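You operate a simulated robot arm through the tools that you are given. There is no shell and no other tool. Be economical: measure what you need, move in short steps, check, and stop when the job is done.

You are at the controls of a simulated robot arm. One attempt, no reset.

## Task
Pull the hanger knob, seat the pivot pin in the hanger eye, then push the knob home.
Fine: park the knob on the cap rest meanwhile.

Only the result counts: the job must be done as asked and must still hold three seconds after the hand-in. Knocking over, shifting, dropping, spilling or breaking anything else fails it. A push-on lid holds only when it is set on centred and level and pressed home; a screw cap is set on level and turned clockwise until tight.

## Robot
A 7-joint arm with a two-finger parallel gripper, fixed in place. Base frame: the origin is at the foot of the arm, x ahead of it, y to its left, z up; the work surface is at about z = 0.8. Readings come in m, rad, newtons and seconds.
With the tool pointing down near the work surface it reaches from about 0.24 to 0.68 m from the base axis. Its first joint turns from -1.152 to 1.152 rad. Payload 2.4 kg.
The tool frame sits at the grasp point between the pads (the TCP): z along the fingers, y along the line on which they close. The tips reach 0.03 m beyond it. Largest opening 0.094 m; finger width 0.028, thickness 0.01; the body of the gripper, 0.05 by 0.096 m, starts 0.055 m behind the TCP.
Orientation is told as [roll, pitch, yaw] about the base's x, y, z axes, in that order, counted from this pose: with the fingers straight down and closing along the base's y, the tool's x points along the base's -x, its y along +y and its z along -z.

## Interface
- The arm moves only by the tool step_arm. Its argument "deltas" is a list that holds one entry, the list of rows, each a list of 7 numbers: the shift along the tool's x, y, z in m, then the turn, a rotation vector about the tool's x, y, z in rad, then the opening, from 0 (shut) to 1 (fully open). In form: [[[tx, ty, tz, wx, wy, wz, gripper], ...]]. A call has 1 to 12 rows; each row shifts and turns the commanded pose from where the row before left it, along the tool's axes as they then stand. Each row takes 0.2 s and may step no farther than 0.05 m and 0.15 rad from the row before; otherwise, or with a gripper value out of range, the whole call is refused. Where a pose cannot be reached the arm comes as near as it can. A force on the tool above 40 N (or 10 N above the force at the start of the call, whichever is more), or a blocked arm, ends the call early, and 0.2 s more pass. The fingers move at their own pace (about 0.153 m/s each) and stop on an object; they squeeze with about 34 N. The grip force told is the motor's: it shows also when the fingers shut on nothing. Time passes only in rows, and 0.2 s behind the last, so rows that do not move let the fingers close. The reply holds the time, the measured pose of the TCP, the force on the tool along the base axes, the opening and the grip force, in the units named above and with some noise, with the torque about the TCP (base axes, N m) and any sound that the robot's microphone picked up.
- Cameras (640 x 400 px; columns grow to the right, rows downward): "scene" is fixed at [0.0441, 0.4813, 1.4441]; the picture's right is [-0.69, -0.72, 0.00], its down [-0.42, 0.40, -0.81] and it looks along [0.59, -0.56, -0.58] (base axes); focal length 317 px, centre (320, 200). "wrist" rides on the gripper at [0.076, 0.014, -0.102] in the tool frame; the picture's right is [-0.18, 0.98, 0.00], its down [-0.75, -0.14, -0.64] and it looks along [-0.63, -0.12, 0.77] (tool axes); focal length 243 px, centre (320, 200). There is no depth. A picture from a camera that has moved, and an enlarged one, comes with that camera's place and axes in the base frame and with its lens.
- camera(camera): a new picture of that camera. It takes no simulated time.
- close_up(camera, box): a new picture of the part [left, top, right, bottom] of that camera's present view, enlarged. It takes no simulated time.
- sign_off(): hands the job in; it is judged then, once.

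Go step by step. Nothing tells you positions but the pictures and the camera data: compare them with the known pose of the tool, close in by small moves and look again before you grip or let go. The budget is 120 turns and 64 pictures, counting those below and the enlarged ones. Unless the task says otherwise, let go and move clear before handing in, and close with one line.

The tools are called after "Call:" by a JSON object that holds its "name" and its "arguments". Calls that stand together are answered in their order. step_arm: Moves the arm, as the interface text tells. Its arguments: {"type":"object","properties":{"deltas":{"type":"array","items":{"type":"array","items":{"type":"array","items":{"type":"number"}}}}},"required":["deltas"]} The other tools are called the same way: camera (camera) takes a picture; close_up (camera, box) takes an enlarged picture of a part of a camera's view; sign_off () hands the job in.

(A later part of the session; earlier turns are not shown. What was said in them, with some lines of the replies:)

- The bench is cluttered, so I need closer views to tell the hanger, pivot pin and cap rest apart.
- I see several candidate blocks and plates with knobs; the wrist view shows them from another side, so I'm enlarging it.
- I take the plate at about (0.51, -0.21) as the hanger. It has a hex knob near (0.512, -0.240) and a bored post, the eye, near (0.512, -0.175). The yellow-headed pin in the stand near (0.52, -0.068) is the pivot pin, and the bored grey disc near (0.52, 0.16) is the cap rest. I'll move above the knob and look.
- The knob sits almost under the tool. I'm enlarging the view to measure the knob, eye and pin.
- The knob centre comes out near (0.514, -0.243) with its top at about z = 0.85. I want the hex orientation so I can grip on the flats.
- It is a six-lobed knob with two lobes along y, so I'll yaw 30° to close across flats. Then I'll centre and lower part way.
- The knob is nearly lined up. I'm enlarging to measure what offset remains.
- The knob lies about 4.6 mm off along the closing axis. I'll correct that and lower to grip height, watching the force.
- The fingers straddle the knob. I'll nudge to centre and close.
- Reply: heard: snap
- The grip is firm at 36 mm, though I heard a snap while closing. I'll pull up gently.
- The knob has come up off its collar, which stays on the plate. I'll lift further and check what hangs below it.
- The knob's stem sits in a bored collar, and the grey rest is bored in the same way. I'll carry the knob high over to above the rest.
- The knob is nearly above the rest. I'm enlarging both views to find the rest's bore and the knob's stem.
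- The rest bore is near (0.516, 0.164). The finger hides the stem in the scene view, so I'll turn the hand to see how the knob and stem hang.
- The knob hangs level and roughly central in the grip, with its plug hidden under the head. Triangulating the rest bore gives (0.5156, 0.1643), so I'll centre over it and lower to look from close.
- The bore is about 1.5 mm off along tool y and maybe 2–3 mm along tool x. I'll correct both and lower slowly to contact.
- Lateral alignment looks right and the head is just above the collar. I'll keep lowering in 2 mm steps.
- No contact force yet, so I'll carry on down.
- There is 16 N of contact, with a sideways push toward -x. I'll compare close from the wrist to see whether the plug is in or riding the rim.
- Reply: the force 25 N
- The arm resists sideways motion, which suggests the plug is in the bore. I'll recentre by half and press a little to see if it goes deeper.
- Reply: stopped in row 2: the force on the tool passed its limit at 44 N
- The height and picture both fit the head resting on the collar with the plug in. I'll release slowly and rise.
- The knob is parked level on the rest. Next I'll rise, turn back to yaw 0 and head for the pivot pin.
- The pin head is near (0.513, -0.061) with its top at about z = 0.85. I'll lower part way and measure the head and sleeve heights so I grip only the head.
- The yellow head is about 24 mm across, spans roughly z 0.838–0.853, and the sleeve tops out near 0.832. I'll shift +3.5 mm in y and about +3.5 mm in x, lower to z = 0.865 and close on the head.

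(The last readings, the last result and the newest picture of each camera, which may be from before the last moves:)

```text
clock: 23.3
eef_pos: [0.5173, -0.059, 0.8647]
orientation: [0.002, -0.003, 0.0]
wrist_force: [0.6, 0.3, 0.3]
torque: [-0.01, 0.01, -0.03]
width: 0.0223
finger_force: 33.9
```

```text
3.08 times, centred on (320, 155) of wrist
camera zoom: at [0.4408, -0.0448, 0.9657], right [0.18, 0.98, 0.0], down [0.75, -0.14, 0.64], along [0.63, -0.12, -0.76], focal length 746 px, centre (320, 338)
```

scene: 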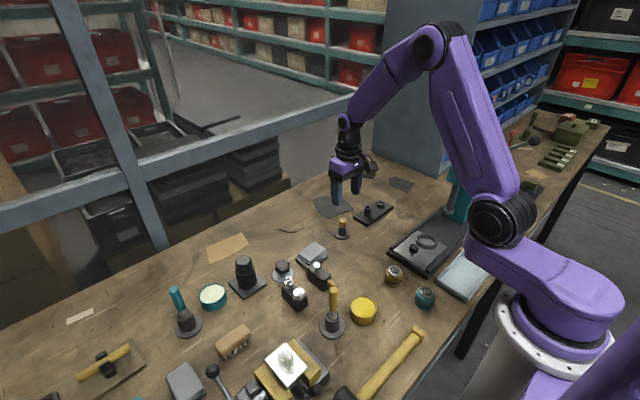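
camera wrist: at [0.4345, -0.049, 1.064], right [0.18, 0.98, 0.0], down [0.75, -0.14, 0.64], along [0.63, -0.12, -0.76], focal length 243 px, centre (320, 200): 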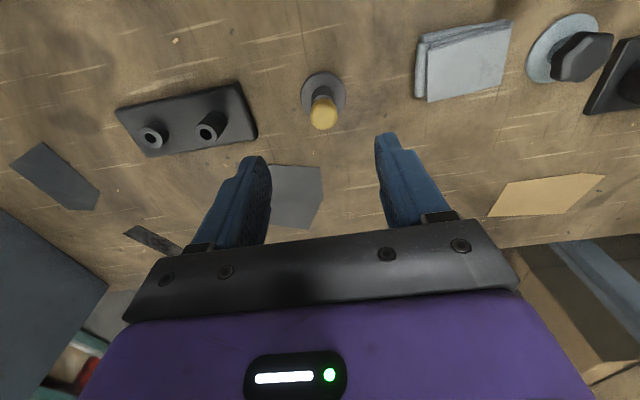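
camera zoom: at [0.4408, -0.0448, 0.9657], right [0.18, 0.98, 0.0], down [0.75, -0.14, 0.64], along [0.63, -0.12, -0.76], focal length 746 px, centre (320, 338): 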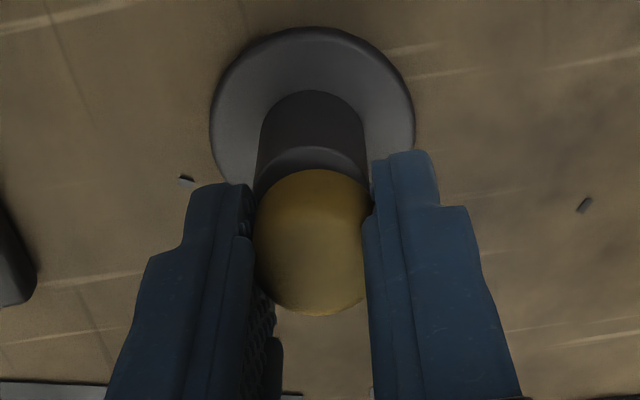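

The head is gripped at 22 mm. I'll pull it straight up out of its sleeve.

Call:
{"name": "step_arm", "arguments": {"deltas": [[[0, 0, -0.005, 0, 0, 0, 0.1], [0, 0, -0.015, 0, 0, 0, 0.1], [0, 0, -0.025, 0, 0, 0, 0.1], [0, 0, -0.035, 0, 0, 0, 0.1], [0, 0, -0.02, 0, 0, 0, 0.1]]]}}

Call:
{"name": "close_up", "arguments": {"camera": "scene", "box": [310, 160, 400, 245]}}

```text
clock: 24.5
eef_pos: [0.5184, -0.0593, 0.9631]
orientation: [0.001, -0.002, 0.0]
wrist_force: [-0.6, -0.1, -0.2]
torque: [0.0, 0.02, -0.02]
width: 0.022
finger_force: 34.5
```

```text
4.71 times, centred on (355, 202) of scene
camera zoom: at [0.0441, 0.4813, 1.4441], right [-0.69, -0.72, 0.0], down [-0.42, 0.4, -0.81], along [0.59, -0.56, -0.58], focal length 1490 px, centre (155, 188)
```

zoom: 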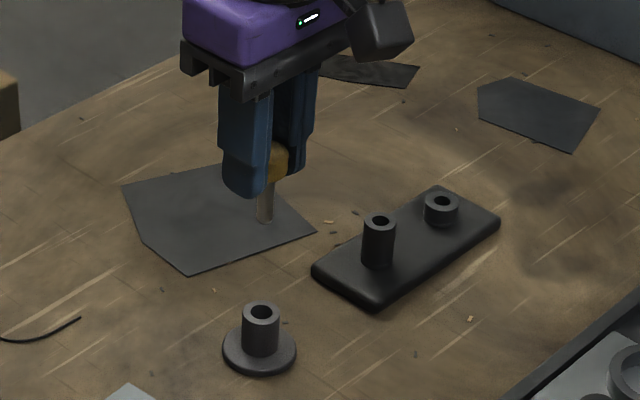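

The pin is out, with about 28 mm of shaft hanging plumb. I'll move over the eye, staying above it, and check from both cameras.

Call:
{"name": "step_arm", "arguments": {"deltas": [[[0.0003, -0.039, 0, 0, 0, 0, 0.1], [0.0003, -0.039, 0, 0, 0, 0, 0.1], [0.0003, -0.0385, 0, 0, 0, 0, 0.1], [0, 0, 0.02, 0, 0, 0, 0.1], [0, 0, 0.015, 0, 0, 0, 0.1], [0, 0, 0, 0, 0, 0, 0.1]]]}}

Call:
{"name": "close_up", "arguments": {"camera": "scene", "box": [340, 170, 404, 220]}}

Call:
{"name": "close_up", "arguments": {"camera": "wrist", "box": [260, 80, 380, 220]}}

```text
clock: 25.9
eef_pos: [0.5189, -0.1772, 0.9288]
orientation: [0.0, -0.001, 0.0]
wrist_force: [-0.2, 0.3, -0.3]
torque: [-0.03, -0.04, -0.04]
width: 0.0223
finger_force: 34.5
```

```text
8.00 times, centred on (372, 195) of scene
camera zoom: at [0.0441, 0.4813, 1.4441], right [-0.69, -0.72, 0.0], down [-0.42, 0.4, -0.81], along [0.59, -0.56, -0.58], focal length 2534 px, centre (-96, 240)
```

zoom: 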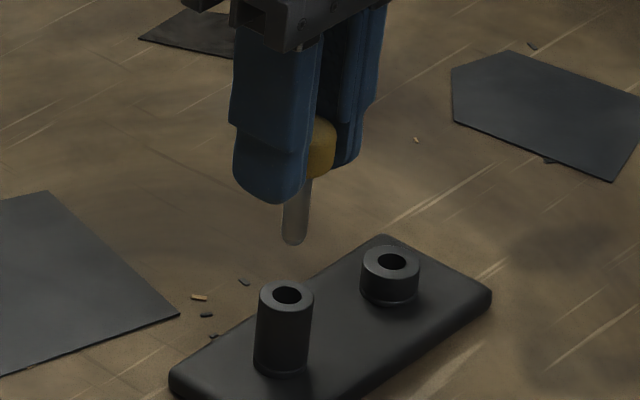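

```text
2.86 times, centred on (320, 150) of wrist
camera zoom: at [0.4421, -0.1628, 1.0305], right [0.18, 0.98, 0.0], down [0.75, -0.14, 0.64], along [0.63, -0.12, -0.76], focal length 693 px, centre (320, 343)
```

zoom: 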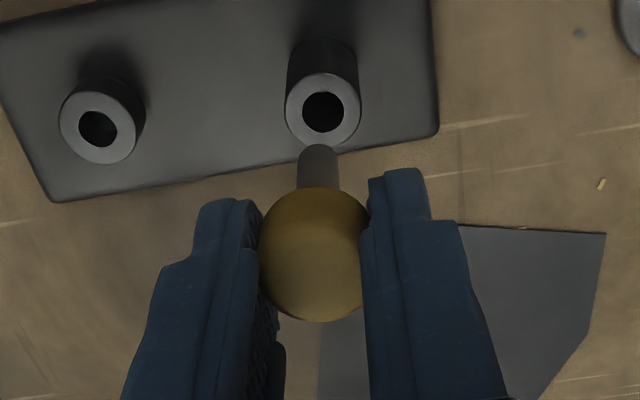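

The pin is laterally within 2 mm of the eye, while the fore-aft offset is still unclear (about 4 mm toward the base). I'll apply part of the correction, lower the tip close to the rim and look again.

Call:
{"name": "step_arm", "arguments": {"deltas": [[[0.0025, 0.0016, 0.004, 0, 0, 0, 0.1], [0, 0, 0.004, 0, 0, 0, 0.1], [0, 0, 0.003, 0, 0, 0, 0.1], [0, 0, 0, 0, 0, 0, 0.1]]]}}

Call:
{"name": "close_up", "arguments": {"camera": "scene", "box": [350, 185, 390, 215]}}

Call:
{"name": "close_up", "arguments": {"camera": "wrist", "box": [280, 90, 360, 170]}}

```text
clock: 26.9
eef_pos: [0.5166, -0.1742, 0.9183]
orientation: [0.002, -0.004, 0.001]
wrist_force: [-0.3, 0.1, -0.3]
torque: [-0.01, -0.03, -0.01]
width: 0.0222
finger_force: 33.9
```

```text
13.33 times, centred on (370, 200) of scene
camera zoom: at [0.0441, 0.4813, 1.4441], right [-0.69, -0.72, 0.0], down [-0.42, 0.4, -0.81], along [0.59, -0.56, -0.58], focal length 4223 px, centre (-347, 200)
```

zoom: 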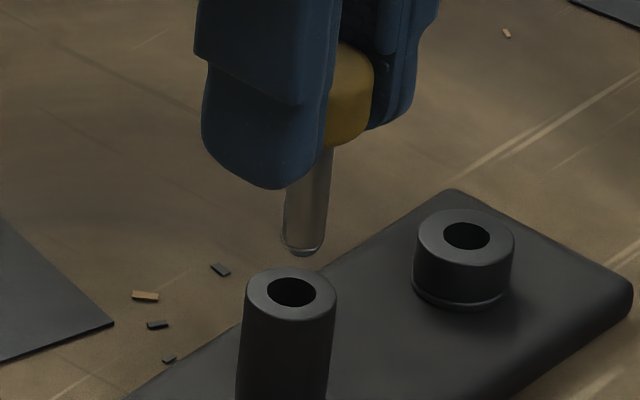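

```text
5.00 times, centred on (320, 130) of wrist
camera zoom: at [0.4391, -0.1607, 1.0195], right [0.18, 0.98, 0.0], down [0.75, -0.14, 0.64], along [0.63, -0.12, -0.76], focal length 1213 px, centre (320, 550)
```

zoom: 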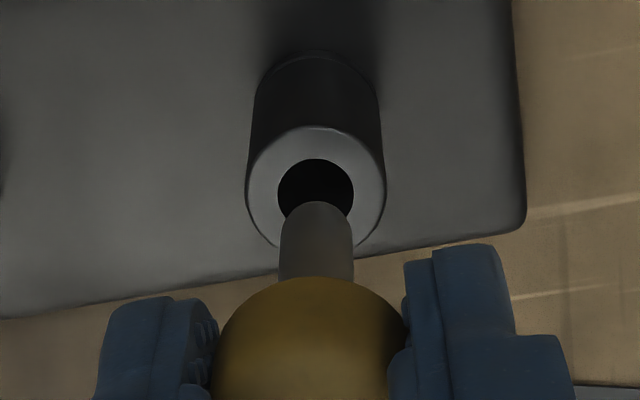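

Both cameras now agree that the eye lies about 2.5 mm further in +x and is aligned in y, with the tip about 13 mm above the rim. I'll correct and lower in small steps.

Call:
{"name": "step_arm", "arguments": {"deltas": [[[-0.0025, -0.0003, 0, 0, 0, 0, 0.1], [0, 0, 0.005, 0, 0, 0, 0.1], [0, 0, 0.004, 0, 0, 0, 0.1], [0, 0, 0, 0, 0, 0, 0.1]]]}}

Call:
{"name": "close_up", "arguments": {"camera": "scene", "box": [350, 185, 390, 215]}}

Call:
{"name": "close_up", "arguments": {"camera": "wrist", "box": [280, 90, 360, 170]}}

```text
clock: 27.9
eef_pos: [0.518, -0.1757, 0.9074]
orientation: [0.005, -0.002, 0.001]
wrist_force: [0.2, 0.2, -1.1]
torque: [-0.01, 0.0, -0.02]
width: 0.0223
finger_force: 34.8
```

```text
13.33 times, centred on (370, 200) of scene
camera zoom: at [0.0441, 0.4813, 1.4441], right [-0.69, -0.72, 0.0], down [-0.42, 0.4, -0.81], along [0.59, -0.56, -0.58], focal length 4223 px, centre (-347, 200)
```

zoom: 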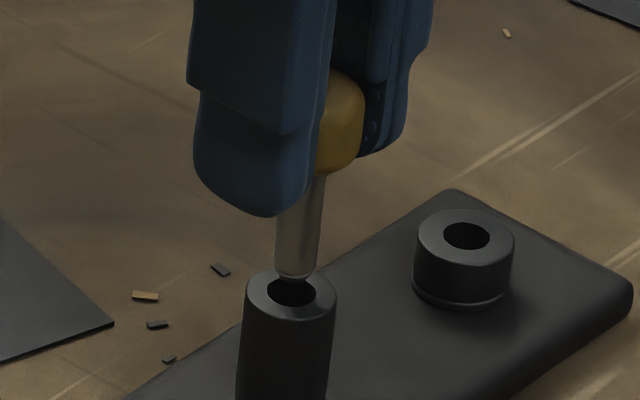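

```text
5.00 times, centred on (320, 130) of wrist
camera zoom: at [0.4409, -0.1611, 1.0106], right [0.18, 0.98, 0.0], down [0.75, -0.14, 0.64], along [0.63, -0.12, -0.76], focal length 1213 px, centre (320, 550)
```

zoom: 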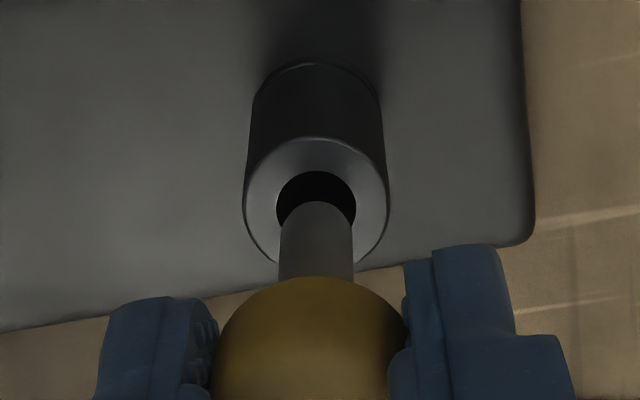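

The tip is now centred over the bore in both views. I'll lower it in, watching the force.

Call:
{"name": "step_arm", "arguments": {"deltas": [[[0.0003, 0, 0.003, 0, 0, 0, 0.1], [0, 0, 0.003, 0, 0, 0, 0.1], [0, 0, 0.003, 0, 0, 0, 0.1], [0, 0, 0.003, 0, 0, 0, 0.1]]]}}

```text
clock: 28.9
eef_pos: [0.517, -0.1769, 0.8971]
orientation: [0.002, -0.005, 0.0]
wrist_force: [-0.1, 0.4, -0.2]
torque: [0.0, 0.03, -0.03]
width: 0.0224
finger_force: 34.4
```

There is no force and the tip should be below the rim, so it appears to be inside. I'll continue down.

Call:
{"name": "step_arm", "arguments": {"deltas": [[[0, 0, 0.004, 0, 0, 0, 0.1], [0, 0, 0.004, 0, 0, 0, 0.1], [0, 0, 0.003, 0, 0, 0, 0.1]]]}}

Call:
{"name": "close_up", "arguments": {"camera": "scene", "box": [350, 185, 390, 215]}}

```text
clock: 29.7
eef_pos: [0.5176, -0.1748, 0.886]
orientation: [0.001, -0.006, 0.0]
wrist_force: [0.1, 0.1, 0.3]
torque: [0.04, 0.05, 0.04]
width: 0.0227
finger_force: 34.0
```

```text
13.33 times, centred on (370, 200) of scene
camera zoom: at [0.0441, 0.4813, 1.4441], right [-0.69, -0.72, 0.0], down [-0.42, 0.4, -0.81], along [0.59, -0.56, -0.58], focal length 4223 px, centre (-347, 200)
```

zoom: 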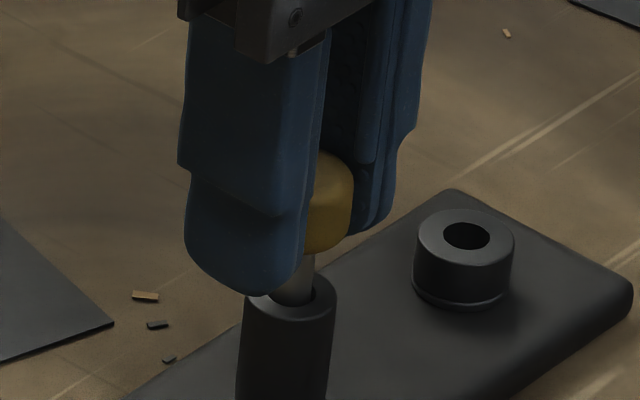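

The shaft is inside the eye. I'll lower on until it bottoms out or the head lands.

Call:
{"name": "step_arm", "arguments": {"deltas": [[[0, 0, 0.003, 0, 0, 0, 0.1], [0, 0, 0.003, 0, 0, 0, 0.1], [0, 0, 0.002, 0, 0, 0, 0.1], [0, 0, 0.002, 0, 0, 0, 0.1], [0, 0, 0.002, 0, 0, 0, 0.1], [0, 0, 0.002, 0, 0, 0, 0.1]]]}}

```text
clock: 31.0
eef_pos: [0.5191, -0.1738, 0.8756]
orientation: [0.003, -0.004, 0.0]
wrist_force: [-3.0, 1.7, 6.0]
torque: [0.0, 0.09, -0.03]
width: 0.0224
finger_force: 34.2
stopped in row 6: the force on the tool passed its limit at 45 N (the readings are from after the stop); the commanded pose is now the measured one
```

Call:
{"name": "close_up", "arguments": {"camera": "scene", "box": [350, 185, 390, 215]}}

```text
13.33 times, centred on (370, 200) of scene
camera zoom: at [0.0439, 0.4814, 1.4441], right [-0.69, -0.72, 0.0], down [-0.42, 0.4, -0.81], along [0.59, -0.56, -0.58], focal length 4223 px, centre (-347, 200)
```

zoom: 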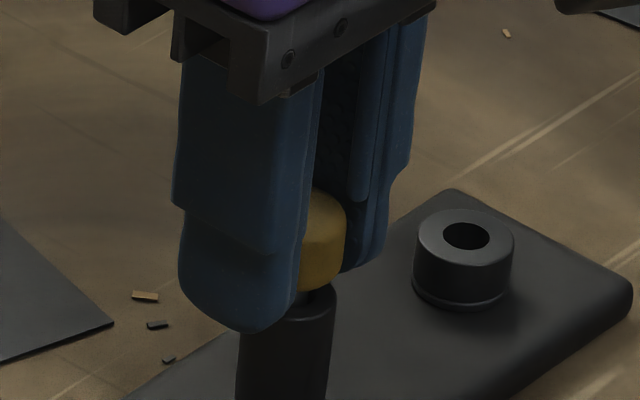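

It stopped firmly with the dark neck at the rim, just as it sat in its stand. I'll release and rise clear.

Call:
{"name": "step_arm", "arguments": {"deltas": [[[0, 0, 0, 0, 0, 0, 0.25], [0, 0, 0, 0, 0, 0, 0.4], [0, 0, 0, 0, 0, 0, 0.5], [0, 0, -0.02, 0, 0, 0, 0.5], [0, 0, -0.04, 0, 0, 0, 0.5], [0, 0, -0.04, 0, 0, 0, 0.5]]]}}

Call:
{"name": "close_up", "arguments": {"camera": "scene", "box": [350, 180, 390, 220]}}

```text
clock: 32.4
eef_pos: [0.5173, -0.1757, 0.9741]
orientation: [0.001, 0.0, 0.001]
wrist_force: [0.1, -0.7, 1.2]
torque: [-0.01, 0.0, 0.0]
width: 0.0469
finger_force: 0.0
```

```text
10.00 times, centred on (370, 200) of scene
camera zoom: at [0.044, 0.4813, 1.4441], right [-0.69, -0.72, 0.0], down [-0.42, 0.4, -0.81], along [0.59, -0.56, -0.58], focal length 3167 px, centre (-180, 200)
```

zoom: 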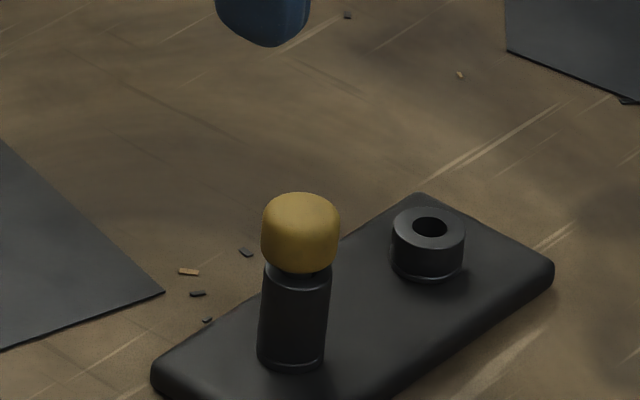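

The pin is seated upright in the eye. Now I'll go back for the knob, using the same pose over the rest as when I parked it.

Call:
{"name": "step_arm", "arguments": {"deltas": [[[0.0006, 0.0489, -0.005, 0, 0, 0, 0.7], [0.0006, 0.0489, -0.005, 0, 0, 0, 0.7], [0.0006, 0.0489, 0, 0, 0, 0, 0.7], [0.0006, 0.0489, 0, 0, 0, 0, 0.7], [0.0006, 0.0489, 0, 0, 0, 0, 0.7], [0.0006, 0.0489, 0, 0, 0, 0, 0.7], [0, 0.0489, 0, 0, 0, 0, 0.7]]]}}

Call:
{"name": "step_arm", "arguments": {"deltas": [[[0, 0, 0, 0, 0, 0.1263, 0.7], [0, 0, 0, 0, 0, 0.1263, 0.7], [0, 0, 0, 0, 0, 0.1263, 0.7], [0, 0, 0, 0, 0, 0.1263, 0.7], [0, 0, 0, 0, 0, 0.1263, 0.7], [0, 0, 0, 0, 0, 0.1263, 0.7], [0, 0, 0, 0, 0, 0, 0.7]]]}}

```text
clock: 34.0
eef_pos: [0.5123, 0.1668, 0.9858]
orientation: [0.002, -0.004, -0.001]
wrist_force: [-0.4, 0.6, -1.1]
torque: [0.0, 0.02, -0.03]
width: 0.0656
finger_force: 0.1
```

```text
clock: 35.6
eef_pos: [0.5151, 0.1681, 0.9861]
orientation: [0.003, -0.002, -0.761]
wrist_force: [-0.2, 0.6, 0.9]
torque: [0.02, 0.02, -0.01]
width: 0.0657
finger_force: 0.1
```

The hand is over the parked knob. I'll lower part way and check alignment.

Call:
{"name": "step_arm", "arguments": {"deltas": [[[0, 0, 0.035, 0, 0, 0, 0.7], [0, 0, 0.035, 0, 0, 0, 0.7], [0, 0, 0.03, 0, 0, 0, 0.7], [0, 0, 0, 0, 0, 0, 0.7]]]}}

Call:
{"name": "close_up", "arguments": {"camera": "wrist", "box": [240, 70, 400, 230]}}

```text
clock: 36.6
eef_pos: [0.5146, 0.1677, 0.8842]
orientation: [0.004, -0.003, -0.758]
wrist_force: [-0.8, 0.7, -0.9]
torque: [-0.02, -0.03, 0.0]
width: 0.0658
finger_force: 0.1
```

```text
2.50 times, centred on (320, 150) of wrist
camera zoom: at [0.4687, 0.2292, 0.9863], right [0.81, 0.59, 0.0], down [0.45, -0.62, 0.64], along [0.38, -0.52, -0.77], focal length 606 px, centre (320, 325)
```

zoom: 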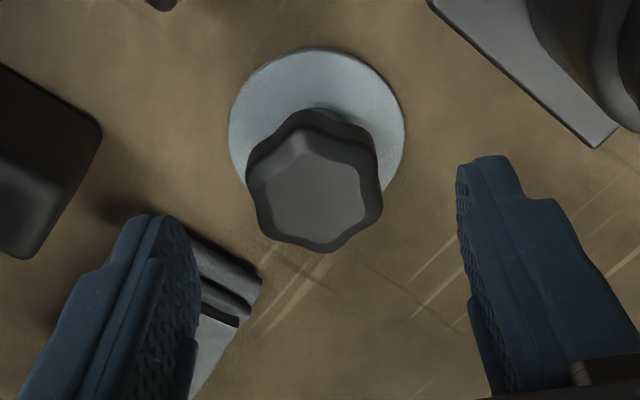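

Alignment is good apart from about 1.3 mm along tool y. I'll correct, lower and grip.

Call:
{"name": "step_arm", "arguments": {"deltas": [[[0, -0.0013, 0.015, 0, 0, 0, 0.7], [0, 0, 0.015, 0, 0, 0, 0.7], [0, 0, 0.0115, 0, 0, 0, 0.7], [0, 0, 0, 0, 0, 0, 0.5], [0, 0, 0, 0, 0, 0, 0.3], [0, 0, 0, 0, 0, 0, 0.2], [0, 0, 0, 0, 0, 0, 0.2]]]}}

Call:
{"name": "step_arm", "arguments": {"deltas": [[[0, 0, -0.004, 0, 0, 0, 0.2], [0, 0, -0.006, 0, 0, 0, 0.2], [0, 0, -0.02, 0, 0, 0, 0.2], [0, 0, -0.04, 0, 0, 0, 0.2], [0, 0, -0.04, 0, 0, 0, 0.2], [0, 0, -0.03, 0, 0, 0, 0.2], [0, 0, 0, 0, 0, 0, 0.2]]]}}

Call:
{"name": "camera", "arguments": {"camera": "scene"}}

```text
clock: 38.2
eef_pos: [0.514, 0.1669, 0.8445]
orientation: [0.005, -0.002, -0.759]
wrist_force: [-1.1, 0.8, -1.0]
torque: [-0.03, -0.02, 0.01]
width: 0.0372
finger_force: 33.4
```

```text
clock: 39.8
eef_pos: [0.5122, 0.1664, 0.9843]
orientation: [0.003, -0.002, -0.758]
wrist_force: [-0.2, 0.5, 0.5]
torque: [-0.01, 0.0, 0.04]
width: 0.0373
finger_force: 33.8
```

```text
7 pictures are left
```

scene: 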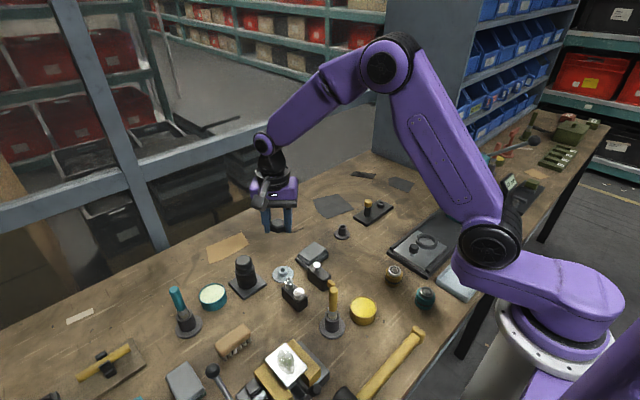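

The knob is back in the grip and the pin stands in the eye. I'll carry the knob high to above its collar.

Call:
{"name": "step_arm", "arguments": {"deltas": [[[-0.0313, -0.033, 0, 0, 0, 0, 0.2], [-0.0313, -0.033, 0, 0, 0, 0, 0.2], [-0.0313, -0.033, 0, 0, 0, 0, 0.2], [-0.0313, -0.033, 0, 0, 0, 0, 0.2], [-0.0313, -0.033, 0, 0, 0, 0, 0.2], [-0.0313, -0.033, 0, 0, 0, 0, 0.2], [-0.0313, -0.033, 0, 0, 0, 0, 0.2], [-0.0313, -0.033, 0, 0, 0, 0, 0.2], [-0.0313, -0.033, 0, 0, 0, 0, 0.2], [0, 0, 0, 0, 0, 0, 0.2]]]}}

```text
clock: 42.0
eef_pos: [0.5104, -0.2436, 0.984]
orientation: [0.005, -0.002, -0.756]
wrist_force: [-0.1, -1.0, -0.6]
torque: [0.0, 0.03, 0.0]
width: 0.0371
finger_force: 34.1
```

I'll lower to about 4 cm above seating height and compare the knob with the collar in both views.

Call:
{"name": "step_arm", "arguments": {"deltas": [[[-0.001, 0.001, 0.03, 0, 0, 0, 0.2], [0, 0, 0.03, 0, 0, 0, 0.2], [0, 0, 0.03, 0, 0, 0, 0.2], [0, 0, 0, 0, 0, 0, 0.2]]]}}

Call:
{"name": "close_up", "arguments": {"camera": "wrist", "box": [240, 70, 400, 230]}}

Call:
{"name": "close_up", "arguments": {"camera": "scene", "box": [350, 170, 414, 220]}}

```text
clock: 43.0
eef_pos: [0.5157, -0.243, 0.8937]
orientation: [0.004, -0.001, -0.757]
wrist_force: [0.1, -0.8, 0.5]
torque: [0.02, -0.02, 0.01]
width: 0.0371
finger_force: 34.6
```

```text
2.50 times, centred on (320, 150) of wrist
camera zoom: at [0.4681, -0.1806, 0.9953], right [0.81, 0.59, 0.0], down [0.45, -0.62, 0.64], along [0.38, -0.52, -0.77], focal length 606 px, centre (320, 325)
```

zoom: 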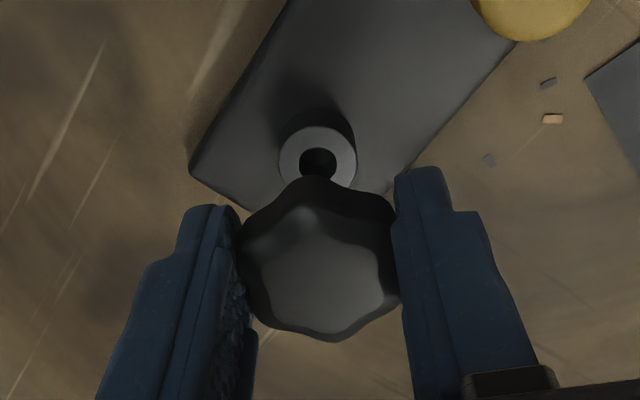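

```text
8.00 times, centred on (382, 195) of scene
camera zoom: at [0.0441, 0.4813, 1.4441], right [-0.69, -0.72, 0.0], down [-0.42, 0.4, -0.81], along [0.59, -0.56, -0.58], focal length 2534 px, centre (-176, 240)
```

zoom: 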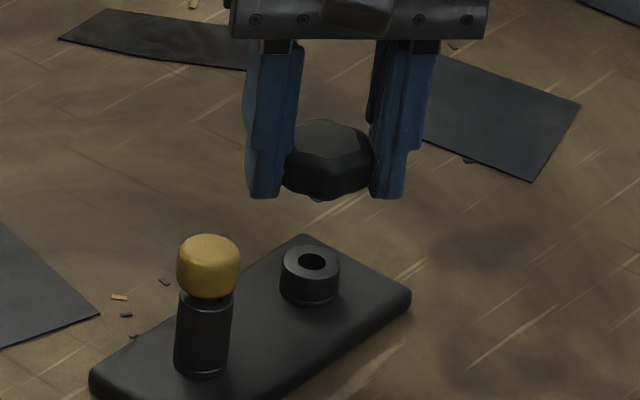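

The knob and collar line up in the wrist view just as they did at the rest. I'll lower slowly and feel for the bore.

Call:
{"name": "step_arm", "arguments": {"deltas": [[[0, 0.0005, 0.01, 0, 0, 0, 0.2], [0, 0, 0.01, 0, 0, 0, 0.2], [0, 0, 0.005, 0, 0, 0, 0.2], [0, 0, 0.003, 0, 0, 0, 0.2], [0, 0, 0.002, 0, 0, 0, 0.2], [0, 0, 0.002, 0, 0, 0, 0.2], [0, 0, 0.002, 0, 0, 0, 0.2]]]}}

```text
clock: 44.6
eef_pos: [0.5153, -0.2429, 0.8618]
orientation: [0.003, -0.002, -0.758]
wrist_force: [-4.8, 2.0, 11.8]
torque: [0.08, 0.09, 0.0]
width: 0.0369
finger_force: 34.2
```

Contact came about 7 mm above the expected seat, with a sideways push along tool +x. I'll ease 1 mm that way and feel again.

Call:
{"name": "step_arm", "arguments": {"deltas": [[[0.0007, 0, -0.001, 0, 0, 0, 0.2], [0.0007, 0, 0, 0, 0, 0, 0.2], [0, 0, 0.001, 0, 0, 0, 0.2], [0, 0, 0.001, 0, 0, 0, 0.2]]]}}

```text
clock: 45.6
eef_pos: [0.5154, -0.242, 0.8592]
orientation: [0.003, 0.0, -0.76]
wrist_force: [-9.9, -0.2, 14.8]
torque: [0.01, 0.26, 0.0]
width: 0.0368
finger_force: 34.6
```

The push is now purely -x at 10 N, so I'll follow it by 1.5 mm.

Call:
{"name": "step_arm", "arguments": {"deltas": [[[0.0006, -0.0005, 0, 0, 0, 0, 0.2], [0.0006, -0.0005, 0, 0, 0, 0, 0.2], [0, 0, 0, 0, 0, 0, 0.2]]]}}

```text
clock: 46.4
eef_pos: [0.5137, -0.2422, 0.8592]
orientation: [0.005, -0.002, -0.76]
wrist_force: [-2.7, -3.6, -1.2]
torque: [-0.17, 0.14, -0.05]
width: 0.0369
finger_force: 33.8
```

The vertical force dropped to zero, so the plug slipped into the bore. I'll ease the small remaining side load and lower on.

Call:
{"name": "step_arm", "arguments": {"deltas": [[[-0.0001, -0.0006, 0.001, 0, 0, 0, 0.2], [0, 0, 0.001, 0, 0, 0, 0.2], [0, 0, 0.001, 0, 0, 0, 0.2]]]}}

```text
clock: 47.2
eef_pos: [0.513, -0.2408, 0.8559]
orientation: [0.005, -0.001, -0.759]
wrist_force: [-2.2, -5.5, 3.3]
torque: [-0.14, 0.05, 0.0]
width: 0.0371
finger_force: 34.9
```

It is going in (z = 0.856), with -y load remaining. I'll relieve that and keep pressing.

Call:
{"name": "step_arm", "arguments": {"deltas": [[[-0.0005, -0.0007, 0, 0, 0, 0, 0.2], [0, 0, 0.001, 0, 0, 0, 0.2], [0, 0, 0.001, 0, 0, 0, 0.2]]]}}

```text
clock: 48.0
eef_pos: [0.513, -0.2416, 0.8528]
orientation: [0.002, 0.001, -0.756]
wrist_force: [-0.1, 0.5, -0.7]
torque: [-0.01, 0.02, 0.0]
width: 0.0369
finger_force: 33.9
```

Side load is gone and z is 0.853. I'll press on until it lands.

Call:
{"name": "step_arm", "arguments": {"deltas": [[[0, 0, 0.001, 0, 0, 0, 0.2], [0, 0, 0.001, 0, 0, 0, 0.2], [0, 0, 0.001, 0, 0, 0, 0.2], [0, 0, 0.001, 0, 0, 0, 0.2]]]}}

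Call:
{"name": "close_up", "arguments": {"camera": "scene", "box": [350, 180, 404, 220]}}

```text
clock: 48.9
eef_pos: [0.5127, -0.2428, 0.8529]
orientation: [0.0, 0.002, -0.761]
wrist_force: [-6.0, 3.2, 9.5]
torque: [-0.07, -0.06, 0.03]
width: 0.0368
finger_force: 33.9
heard: snap
stopped in row 4: the force on the tool passed its limit at 43 N (the readings are from after the stop); the commanded pose is now the measured one
```

```text
10.00 times, centred on (377, 200) of scene
camera zoom: at [0.0437, 0.4815, 1.4441], right [-0.69, -0.72, 0.0], down [-0.42, 0.4, -0.81], along [0.59, -0.56, -0.58], focal length 3167 px, centre (-250, 200)
```

zoom: 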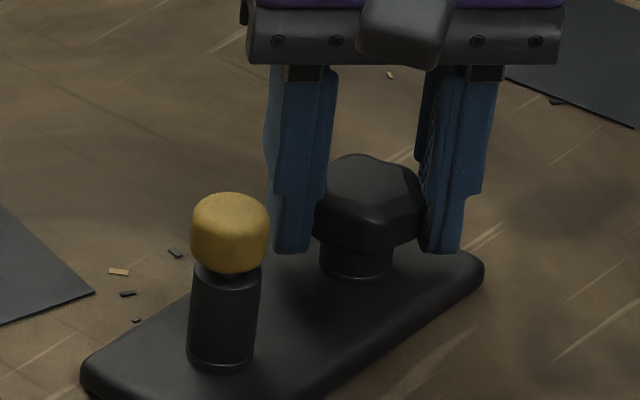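

I heard the snap and it stopped hard at the expected seat height, so the knob is home. I'll let go and move clear.

Call:
{"name": "step_arm", "arguments": {"deltas": [[[0, 0, 0, 0, 0, 0, 0.45], [0, 0, 0, 0, 0, 0, 0.6], [0, 0, 0, 0, 0, 0, 0.65], [0, 0, -0.02, 0, 0, 0, 0.65], [0, 0, -0.04, 0, 0, 0, 0.65], [0, 0, -0.05, 0, 0, 0, 0.65], [0, 0, -0.04, 0, 0, 0, 0.65]]]}}

Call:
{"name": "close_up", "arguments": {"camera": "scene", "box": [350, 180, 404, 220]}}

Call:
{"name": "camera", "arguments": {"camera": "scene"}}

```text
clock: 50.5
eef_pos: [0.5151, -0.2433, 1.0051]
orientation: [0.001, 0.001, -0.759]
wrist_force: [0.5, 0.5, 0.5]
torque: [-0.01, -0.01, 0.01]
width: 0.061
finger_force: 0.1
```

```text
10.00 times, centred on (377, 200) of scene
camera zoom: at [0.044, 0.4813, 1.4441], right [-0.69, -0.72, 0.0], down [-0.42, 0.4, -0.81], along [0.59, -0.56, -0.58], focal length 3167 px, centre (-250, 200)
```

zoom: 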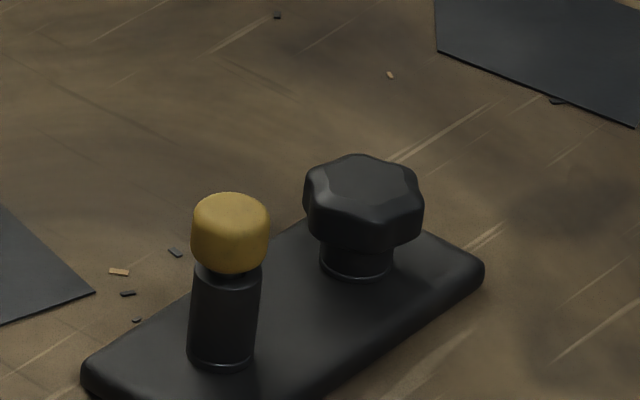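

```text
2 pictures are left
```

scene: 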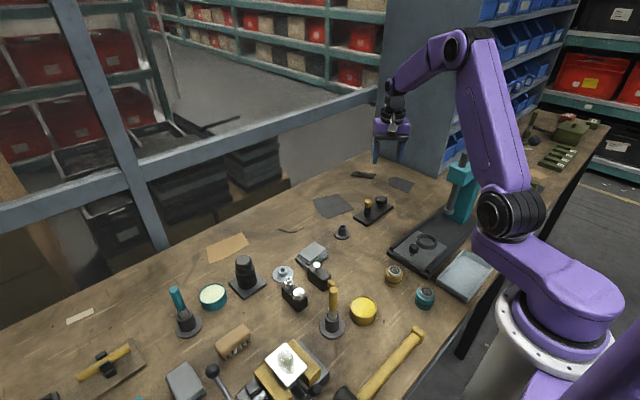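

The pin stands in the eye, the knob sits level on its collar, and nothing else looks disturbed, so I'm handing in.

Call:
{"name": "sign_off", "arguments": {}}

```text
The job is handed in.
```

The knob was pulled and parked on the cap rest, the pivot pin was seated in the hanger eye, and the knob was then pushed home with an audible snap; the job is handed in.
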